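You operate a simulated robot arm through the tools that you are given. There is no shell and no other tool. Be economical: measure what you need, move in short steps, check, and stop when the job is done.

You run a simulated robot arm. Do the job below in one go: nothing can be reset, and whatever is moved stays where it is left.

## Task
Open the table drawer.
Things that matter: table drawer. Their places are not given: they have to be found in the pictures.

The check looks at the end state, three seconds after you hand in, the way a careful person would. Anything else that was tipped, shoved, dropped, spilled or broken makes it a failure.

## Robot
A 7-joint arm with a two-finger parallel gripper, fixed in place. Base frame: the origin is at the foot of the arm, x ahead of it, y to its left, z up. Lengths are in m, angles in degrees, forces in N, time in s.
With the tool pointing down near the work surface it reaches from about 0.12 to 0.64 m from the base axis. Its first joint turns from -66.0 to 66.0 degrees. Payload 2.4 kg.
Tool frame: the origin (TCP) lies between the finger pads and is the grasp point; the fingertips stand 0.03 m ahead of it; z points along the fingers, y is the line along which they close. Largest opening 0.094 m; finger width 0.028, thickness 0.01; the body of the gripper, 0.05 by 0.096 m, starts 0.055 m behind the TCP.
Orientation is told as [roll, pitch, yaw] about the base's x, y, z axes, in that order, counted from this pose: with the fingers straight down and closing along the base's y, the tool's x points along the base's -x, its y along +y and its z along -z.

## Interface
- The arm moves only by the tool move_arm. Its argument "steps" is a list of rows, each a list of 6 numbers: the shift along the tool's x, y, z in m, then the turn, a rotation vector about the tool's x, y, z in degrees. In form: [[x, y, z, ax, ay, az], ...]. A call has 1 to 12 rows; each row is the pose to reach, as a shift and turn from the pose commanded when the call began, along the tool's axes at that moment. "fingers" is the opening, from 0 (shut) to 1 (fully open), set as the call begins (left out, the last holds). Rows are played at 5 a second. More than 0.05 m and 8.6 degrees between two rows, or a gripper value outside its range, and nothing of the call is played. Where a pose cannot be reached the arm comes as near as it can. A force on the tool above 40 N (or 10 N above the force at the start of the call, whichever is more), or a blocked arm, ends the call early, and 0.2 s more pass. The fingers move at their own pace (about 0.153 m/s each) and stop on an object; they squeeze with about 37 N. The grip force told is the motor's: it shows also when the fingers shut on nothing. Time passes only in rows, and 0.2 s behind the last, so rows that repeat a pose let the fingers close. The reply holds the time, the measured pose of the TCP, the force on the tool along the base axes, the opening and the grip force, in the units named above and with some noise.
- Cameras (640 x 400 px; columns grow to the right, rows downward): "scene" is fixed at [0.0145, 0.4887, 1.4056]; the picture's right is [-0.85, -0.53, 0.00], its down [-0.47, 0.75, -0.46] and it looks along [0.24, -0.39, -0.89] (base axes); focal length 271 px, centre (320, 200). "wrist" rides on the gripper at [-0.037, 0, -0.058] in the tool frame; the picture's right is [0.00, -1.00, 0.00], its down [0.97, 0.00, -0.24] and it looks along [0.24, 0.00, 0.97] (tool axes); focal length 218 px, centre (320, 200).
- grab_frame(camera): a new picture of that camera. No time passes.
- measure_at(camera, pixels): for up to 12 pixels [column, row] of the newest picture of that camera ("zoom" is the newest enlarged one), the place [x, y, z] in the base frame of the surface seen there, good to about 0.002 m. No time passes.
- inspect(camera, box): a new picture of the part [left, top, right, bottom] of that camera's present view, enlarged. No time passes.
- sign_off(): hands the job in; it is judged then, once.

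Go step by step. Measure first, check grasps and placings, and put right what went wrong. The budget is 60 turns and 26 pictures, counting those below and the enlarged ones. Unless the task says otherwise, let go and move clear before handing in, and close with one line.

The tools are called after "Request:" as name(argument=value, ...) on one line, values as JSON. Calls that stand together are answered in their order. move_arm: Moves the arm, as the interface text tells. Its arguments: {"type":"object","properties":{"steps":{"type":"array","items":{"type":"array","items":{"type":"number"}}},"fingers":{"type":"number"}},"required":["steps"]} The other tools are called the same way: grab_frame (camera) takes a picture; measure_at (camera, pixels) gives the place of the surface under pixels of a picture; inspect (camera, box) takes an enlarged picture of a part of a camera's view; sign_off () hands the job in.

At the start:

```text
clock: 0.0
eef_pos: [0.3901, 0.134, 0.9299]
tool_rot: [-0.1, 0.0, 0.0]
ft_force: [1.1, -0.7, 0.8]
finger_gap: 0.0942
gripper_force: 0.2
```

scene: 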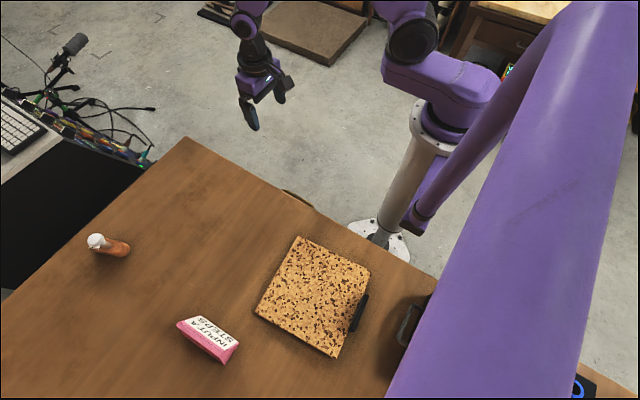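
wrist: 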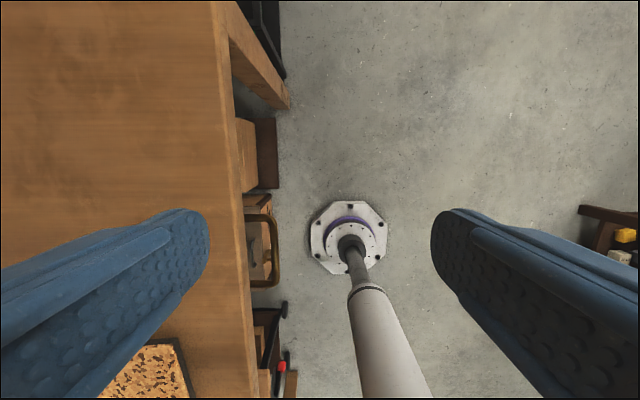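

The wrist view shows the table edge near column 230, with a handle-like brass loop around (262,250) on the table's side that faces -y. I'll enlarge that area and measure it.

Request:
inspect(camera="wrist", box=[200, 100, 360, 400])

Request:
measure_at(camera="wrist", pixels=[[274, 250], [274, 225], [274, 275], [262, 284], [258, 217], [252, 245], [240, 150], [262, 150], [225, 100], [235, 250], [225, 250], [265, 205]])

Request:
inspect(camera="scene", box=[220, 150, 450, 300])

```text
1.33 times, centred on (280, 250) of wrist
```

zoom: 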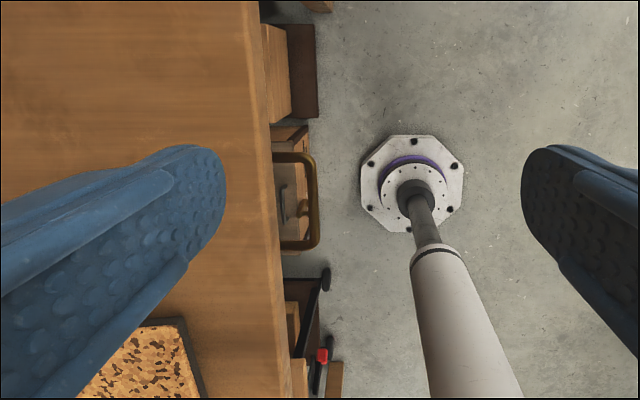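

```text
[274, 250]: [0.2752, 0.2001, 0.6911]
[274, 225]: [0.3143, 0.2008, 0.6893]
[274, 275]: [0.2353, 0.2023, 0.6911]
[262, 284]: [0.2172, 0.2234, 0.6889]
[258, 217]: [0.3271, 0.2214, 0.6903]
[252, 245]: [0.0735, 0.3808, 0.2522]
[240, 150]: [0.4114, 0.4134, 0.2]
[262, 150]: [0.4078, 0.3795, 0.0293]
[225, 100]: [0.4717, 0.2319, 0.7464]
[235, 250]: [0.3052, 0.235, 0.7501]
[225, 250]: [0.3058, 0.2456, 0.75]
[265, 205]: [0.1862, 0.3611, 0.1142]
```

```text
2.67 times, centred on (335, 225) of scene
```

zoom: 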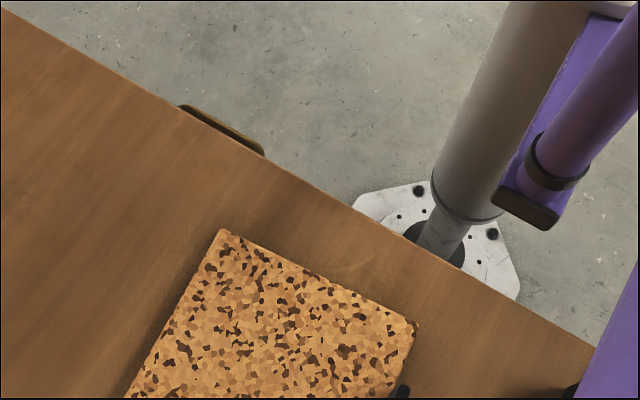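

Measurements put the handle bar at y≈0.20, z≈0.69, x from 0.22 to 0.33, under a table edge at y≈0.234, z=0.75. The stated surface height is 0.635, so I'll cross-check with the scene camera.

Request:
measure_at(camera="scene", pixels=[[298, 197], [286, 190], [310, 205], [300, 215], [250, 250], [310, 290], [205, 340], [110, 245], [362, 310], [410, 320], [187, 140], [430, 275]])

```text
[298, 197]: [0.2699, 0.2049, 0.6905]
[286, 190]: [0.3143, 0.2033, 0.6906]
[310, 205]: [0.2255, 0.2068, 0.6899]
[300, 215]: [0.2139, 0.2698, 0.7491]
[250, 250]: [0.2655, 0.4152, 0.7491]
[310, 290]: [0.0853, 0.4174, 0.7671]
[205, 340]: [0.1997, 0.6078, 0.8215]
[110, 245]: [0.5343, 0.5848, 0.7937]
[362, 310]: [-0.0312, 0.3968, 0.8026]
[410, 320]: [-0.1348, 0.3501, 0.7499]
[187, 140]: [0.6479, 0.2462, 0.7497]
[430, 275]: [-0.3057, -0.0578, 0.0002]
```

Both cameras agree: the tabletop is at z 0.75 and the handle bar is at about (0.27, 0.204, 0.69). I'll move above the bar, staying higher than the table, and look again.

Request:
move_arm(steps=[[0.03, 0.018, 0.03, 0, 0, 0], [0.06, 0.036, 0.06, 0, 0, 0], [0.09, 0.054, 0.09, 0, 0, 0], [0.118, 0.071, 0.12, 0, 0, 0], [0.118, 0.071, 0.12, 0, 0, 0]], fingers=1)

Request:
grab_frame(camera="wrist")

```text
clock: 1.2
eef_pos: [0.2703, 0.2058, 0.8091]
tool_rot: [0.0, 0.0, 0.0]
ft_force: [0.4, -0.1, 1.0]
finger_gap: 0.0939
gripper_force: 0.1
```

```text
21 pictures are left
```

wrist: 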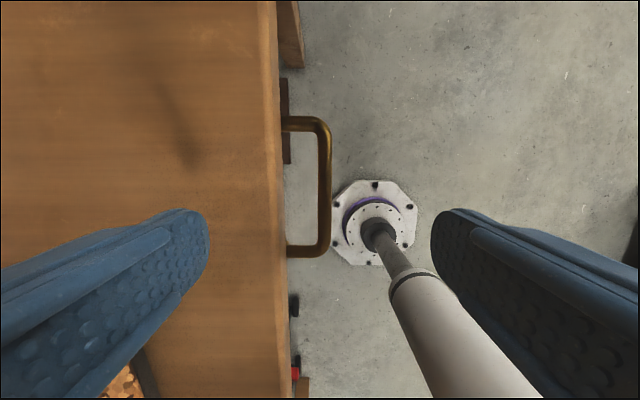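

Request:
measure_at(camera="wrist", pixels=[[319, 190], [323, 190], [329, 190], [325, 140], [325, 235], [300, 124], [300, 251], [279, 190], [275, 190], [290, 124], [290, 251]])

```text
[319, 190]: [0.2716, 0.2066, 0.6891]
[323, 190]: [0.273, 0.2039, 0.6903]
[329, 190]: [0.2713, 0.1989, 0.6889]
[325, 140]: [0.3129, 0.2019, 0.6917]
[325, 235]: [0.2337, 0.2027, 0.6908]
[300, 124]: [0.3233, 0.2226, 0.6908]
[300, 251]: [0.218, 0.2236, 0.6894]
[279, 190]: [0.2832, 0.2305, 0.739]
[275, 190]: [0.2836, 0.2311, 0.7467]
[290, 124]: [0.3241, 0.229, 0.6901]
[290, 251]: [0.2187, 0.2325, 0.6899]
```

The bar runs y 0.197–0.208 with its top at z 0.69, and the table edge is at y 0.231, leaving a gap of about 23 mm. I'll part-close the fingers to about 23 mm and center them over the bar at y 0.2025.

Request:
move_arm(steps=[[0, -0.0033, 0, 0, 0, 0], [0, -0.0033, 0, 0, 0, 0], [0, -0.0033, 0.02, 0, 0, 0], [0, -0.0033, 0.04, 0, 0, 0], [0, -0.0033, 0.05, 0, 0, 0]], fingers=0.25)

Request:
grab_frame(camera="wrist")

```text
clock: 2.4
eef_pos: [0.272, 0.2021, 0.757]
tool_rot: [0.0, 0.0, 0.0]
ft_force: [0.6, -1.3, -0.2]
finger_gap: 0.0237
gripper_force: 0.1
```

```text
20 pictures are left
```

wrist: 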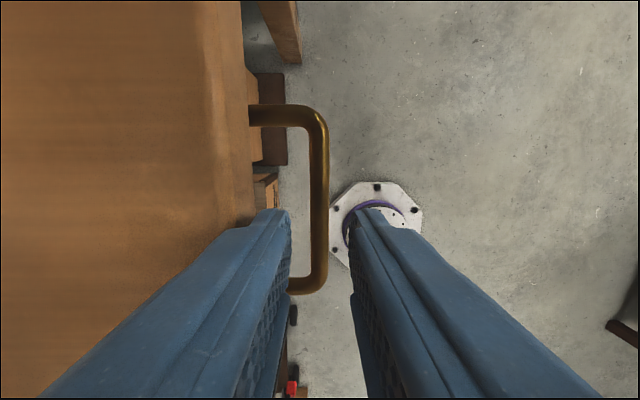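

The bar at about column 319 sits midway between the fingers, and the left finger clears the table edge. I'll lower until the fingertips straddle the bar.

Request:
move_arm(steps=[[0, 0, 0.015, 0, 0, 0], [0, 0, 0.03, 0, 0, 0], [0, 0, 0.042, 0, 0, 0], [0, 0, 0.052, 0, 0, 0], [0, 0, 0.052, 0, 0, 0]], fingers=0.25)

Request:
grab_frame(camera="wrist")

Request:
grab_frame(camera="scene")

```text
clock: 3.6
eef_pos: [0.2716, 0.2013, 0.7061]
tool_rot: [0.0, 0.0, 0.0]
ft_force: [-0.1, 0.0, 0.6]
finger_gap: 0.0235
gripper_force: 0.1
```

```text
19 pictures are left
```

wrist: 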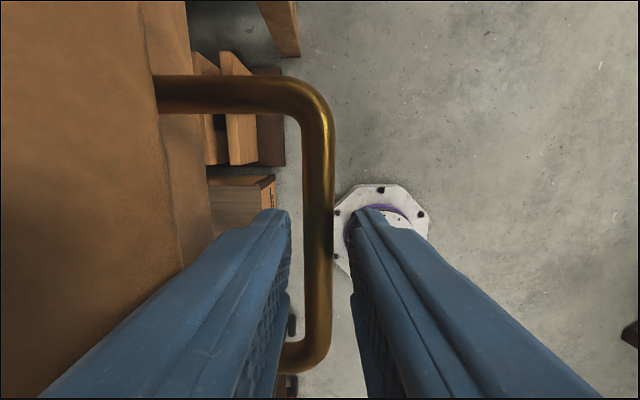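

```text
18 pictures are left
```

scene: 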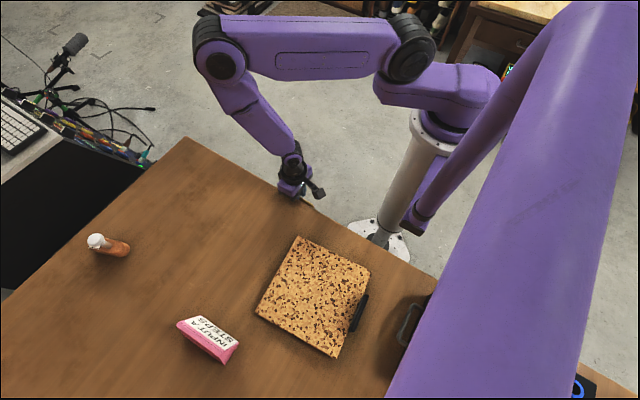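

The fingers straddle the bar without contact. I'll close them on it.

Request:
move_arm(steps=[[0, 0, 0, 0, 0, 0], [0, 0, 0, 0, 0, 0], [0, 0, 0, 0, 0, 0]], fingers=0)

```text
clock: 4.4
eef_pos: [0.2711, 0.2013, 0.7079]
tool_rot: [0.1, 0.0, 0.1]
ft_force: [-1.0, 1.6, -7.7]
finger_gap: 0.0117
gripper_force: 44.8
```

The grip is on the bar, with an opening of 0.0117 m. I'll pull slowly along -y.

Request:
move_arm(steps=[[0, -0.01, 0, 0, 0, 0], [0, -0.02, 0, 0, 0, 0], [0, -0.03, 0, 0, 0, 0], [0, -0.04, 0, 0, 0, 0], [0, -0.05, 0, 0, 0, 0]], fingers=0)

Request:
grab_frame(camera="scene")

```text
clock: 5.6
eef_pos: [0.2718, 0.1518, 0.7066]
tool_rot: [0.0, 0.1, 0.0]
ft_force: [0.0, 2.3, -35.7]
finger_gap: 0.0115
gripper_force: 45.5
```

```text
17 pictures are left
```

scene: 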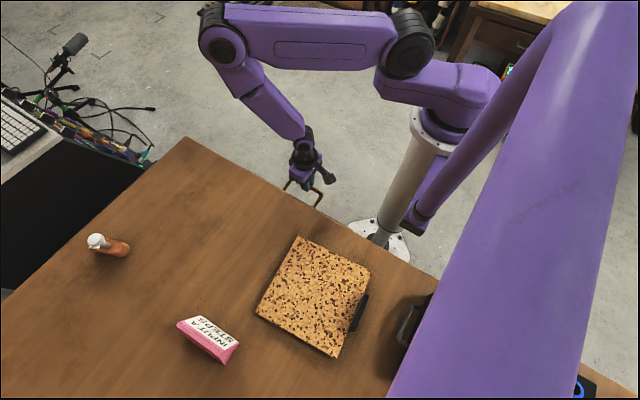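

The handle moved with the gripper to y≈0.15, but the vertical load has risen to -35.7 N. I'll check the wrist view before continuing.

Request:
grab_frame(camera="wrist")

Request:
inspect(camera="scene", box=[250, 140, 370, 230])

```text
16 pictures are left
```

wrist: 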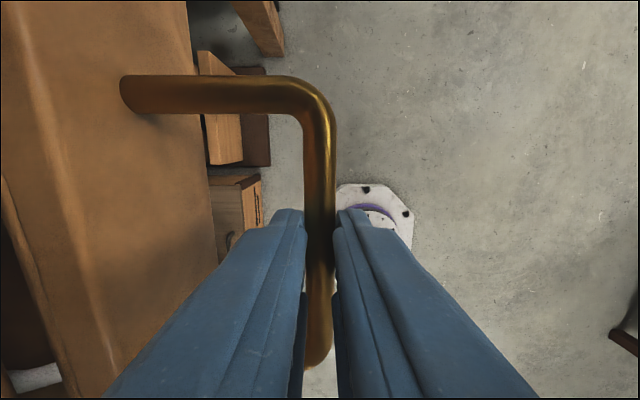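

```text
4.44 times, centred on (310, 185) of scene
```

zoom: 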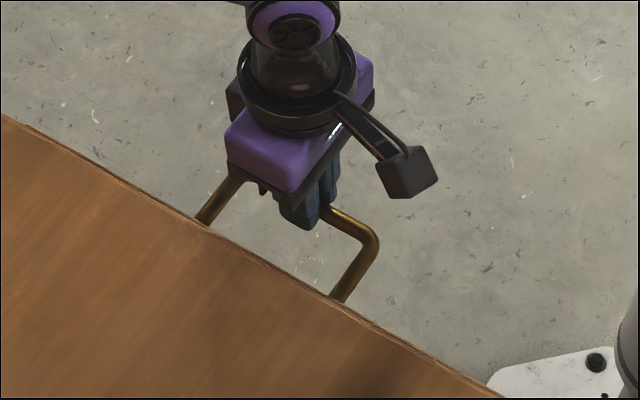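

The drawer front is sliding out and a bit of the interior shows at the lower left. I'll relieve the vertical load by easing down 2 mm and keep pulling.

Request:
move_arm(steps=[[0, 0, 0.002, 0, 0, 0], [0, -0.01, 0.002, 0, 0, 0], [0, -0.02, 0.002, 0, 0, 0], [0, -0.03, 0.002, 0, 0, 0]], fingers=0)

```text
clock: 6.6
eef_pos: [0.2713, 0.1205, 0.7044]
tool_rot: [0.0, 0.0, 0.0]
ft_force: [-1.9, 2.8, 35.1]
finger_gap: 0.0113
gripper_force: 45.0
```

The load flipped to +35 N, so 2 mm was about twice what was needed. I'll come back up 1 mm and continue.

Request:
move_arm(steps=[[0, 0, -0.001, 0, 0, 0], [0, -0.01, -0.001, 0, 0, 0], [0, -0.02, -0.001, 0, 0, 0], [0, -0.03, -0.001, 0, 0, 0], [0, -0.04, -0.001, 0, 0, 0]], fingers=0)

Request:
grab_frame(camera="scene")

```text
clock: 7.8
eef_pos: [0.273, 0.082, 0.7065]
tool_rot: [0.0, 0.0, 0.0]
ft_force: [-4.4, 2.1, -34.2]
finger_gap: 0.0115
gripper_force: 45.1
```

```text
14 pictures are left
```

scene: 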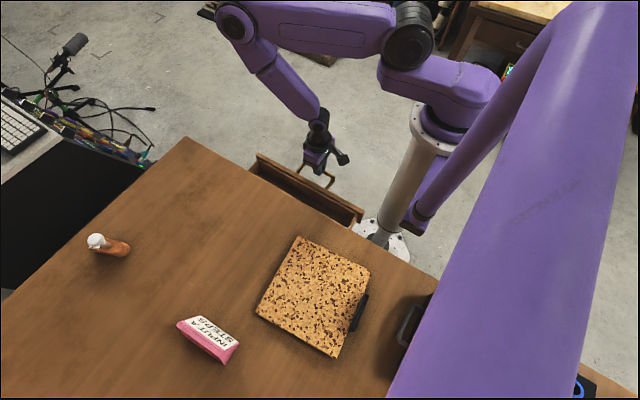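

The drawer is out about 12 cm. Its right front corner, near (362,215), is close to the arm's column, so I'll measure the clearance.

Request:
measure_at(camera="scene", pixels=[[362, 213], [358, 222], [258, 155], [310, 188], [385, 215], [395, 200], [410, 165], [300, 195], [420, 215], [350, 222], [436, 150]])

Request:
inspect(camera="scene", box=[240, 120, 460, 260])

```text
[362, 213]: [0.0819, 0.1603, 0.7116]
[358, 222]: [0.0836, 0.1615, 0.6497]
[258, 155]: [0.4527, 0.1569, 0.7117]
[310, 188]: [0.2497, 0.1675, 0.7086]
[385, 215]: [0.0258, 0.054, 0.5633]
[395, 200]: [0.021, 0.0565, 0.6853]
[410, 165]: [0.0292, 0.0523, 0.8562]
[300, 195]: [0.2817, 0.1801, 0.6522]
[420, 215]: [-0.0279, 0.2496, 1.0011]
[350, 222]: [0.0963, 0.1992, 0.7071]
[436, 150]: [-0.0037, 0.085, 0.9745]
```

```text
2.86 times, centred on (350, 190) of scene
```

zoom: 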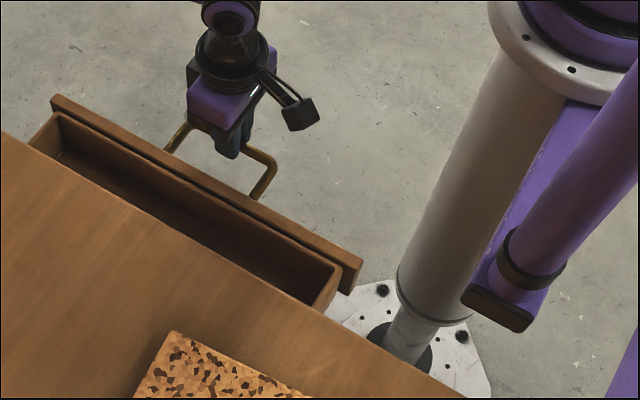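

The drawer front spans x 0.08–0.455 and the column's edge is at about x 0.06, so further travel clears it. I'll ease down 1 mm and pull more.

Request:
move_arm(steps=[[0, 0, 0.001, 0, 0, 0], [0, -0.01, 0.001, 0, 0, 0], [0, -0.02, 0.001, 0, 0, 0], [0, -0.03, 0.001, 0, 0, 0], [0, -0.04, 0.001, 0, 0, 0]], fingers=0)

```text
clock: 9.0
eef_pos: [0.2718, 0.0418, 0.705]
tool_rot: [0.0, 0.0, 0.1]
ft_force: [1.6, 3.4, 12.2]
finger_gap: 0.0115
gripper_force: 45.1
```

It moves smoothly at y 0.042 with low load. I'll continue.

Request:
move_arm(steps=[[0, -0.01, 0, 0, 0, 0], [0, -0.02, 0, 0, 0, 0], [0, -0.03, 0, 0, 0, 0], [0, -0.04, 0, 0, 0, 0]], fingers=0)

Request:
inspect(camera="scene", box=[220, 100, 460, 260])

```text
clock: 10.0
eef_pos: [0.2712, 0.0024, 0.7062]
tool_rot: [-0.1, -0.1, 0.0]
ft_force: [8.5, 2.7, 27.5]
finger_gap: 0.0118
gripper_force: 45.1
```

```text
2.50 times, centred on (340, 180) of scene
```

zoom: 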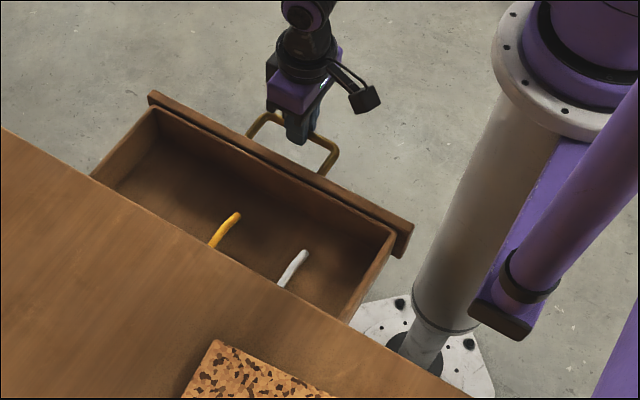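

The drawer is out about 20 cm and shows a few items inside. I'll go a little further in small steps, stopping if any force builds.

Request:
move_arm(steps=[[0, -0.008, -0.0005, 0, 0, 0], [0, -0.016, -0.0005, 0, 0, 0], [0, -0.024, -0.0005, 0, 0, 0], [0, -0.032, -0.0005, 0, 0, 0]], fingers=0)

Request:
inspect(camera="scene", box=[220, 100, 460, 260])

```text
clock: 11.0
eef_pos: [0.2716, -0.03, 0.7052]
tool_rot: [0.0, -0.1, 0.0]
ft_force: [3.5, 2.5, 0.1]
finger_gap: 0.0116
gripper_force: 45.2
```

```text
2.50 times, centred on (340, 180) of scene
```

zoom: 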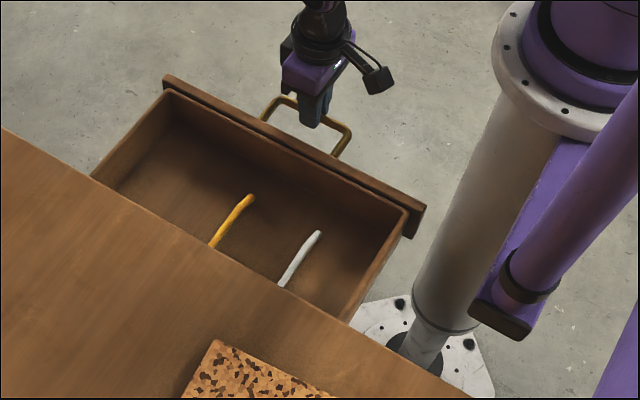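

It's out about 23 cm with almost no load and no stop reached yet. I'll try another short pull.

Request:
move_arm(steps=[[0, -0.008, 0, 0, 0, 0], [0, -0.016, 0, 0, 0, 0], [0, -0.024, 0, 0, 0, 0], [0, -0.03, 0, 0, 0, 0]], fingers=0)

```text
clock: 12.0
eef_pos: [0.2714, -0.0601, 0.7055]
tool_rot: [0.1, -0.1, -0.1]
ft_force: [13.5, 2.7, 19.4]
finger_gap: 0.0116
gripper_force: 45.1
```

It's out about 26 cm with a 13 N sideways force building. I'll check the picture and the clearance to the column.

Request:
inspect(camera="scene", box=[220, 100, 460, 260])

Request:
measure_at(camera="zoom", pixels=[[432, 185], [420, 195], [178, 65], [300, 130], [455, 200]])

```text
2.50 times, centred on (340, 180) of scene
```

zoom: 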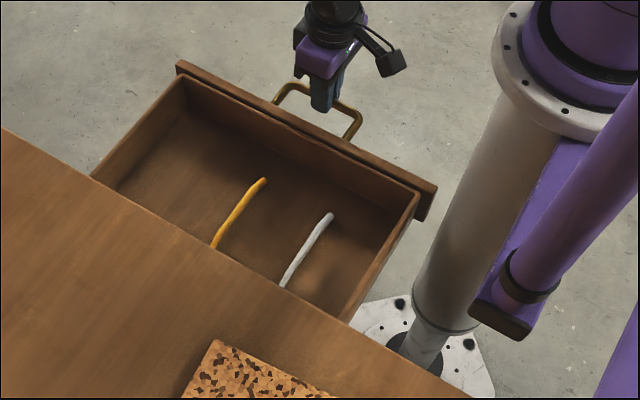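

```text
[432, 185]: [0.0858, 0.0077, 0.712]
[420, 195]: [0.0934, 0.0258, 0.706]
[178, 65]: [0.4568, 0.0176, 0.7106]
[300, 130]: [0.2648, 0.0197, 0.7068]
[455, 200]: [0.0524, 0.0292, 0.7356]
```

The drawer is well open at 26 cm and clear of the column. I'll open the fingers slightly and lift straight up off the bar.

Request:
move_arm(steps=[[0, 0, 0, 0, 0, 0], [0, 0, 0, 0, 0, 0], [0, 0, 0, 0, 0, 0]], fingers=0.35)

Request:
move_arm(steps=[[0, 0, -0.02, 0, 0, 0], [0, 0, -0.05, 0, 0, 0], [0, 0, -0.09, 0, 0, 0], [0, 0, -0.13, 0, 0, 0], [0, 0, -0.13, 0, 0, 0]], fingers=0.35)

Request:
grab_frame(camera="scene")

```text
clock: 12.8
eef_pos: [0.271, -0.0611, 0.7051]
tool_rot: [-0.1, 0.0, 0.0]
ft_force: [0.3, -0.7, -0.4]
finger_gap: 0.0329
gripper_force: 0.0
```

```text
clock: 14.0
eef_pos: [0.2707, -0.0595, 0.8362]
tool_rot: [0.0, 0.0, -0.2]
ft_force: [-0.2, -0.7, -0.2]
finger_gap: 0.0329
gripper_force: 0.0
```

```text
9 pictures are left
```

scene: 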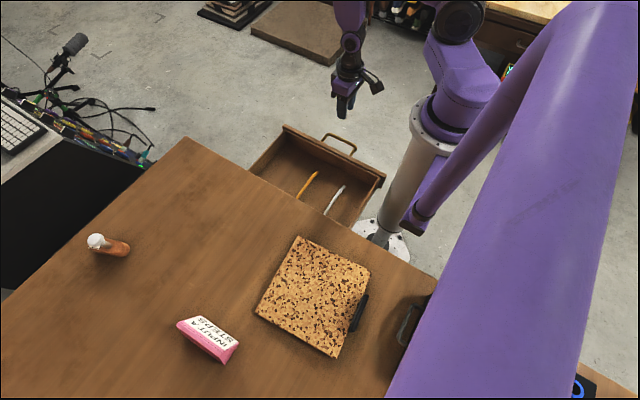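

The drawer stays open, the gripper is clear, and everything on the table is where it was. I'm handing in.

Request:
sign_off()

```text
The job is handed in.
```

The table drawer is open by about 26 cm. The gripper has let go and moved clear, and nothing else was disturbed.
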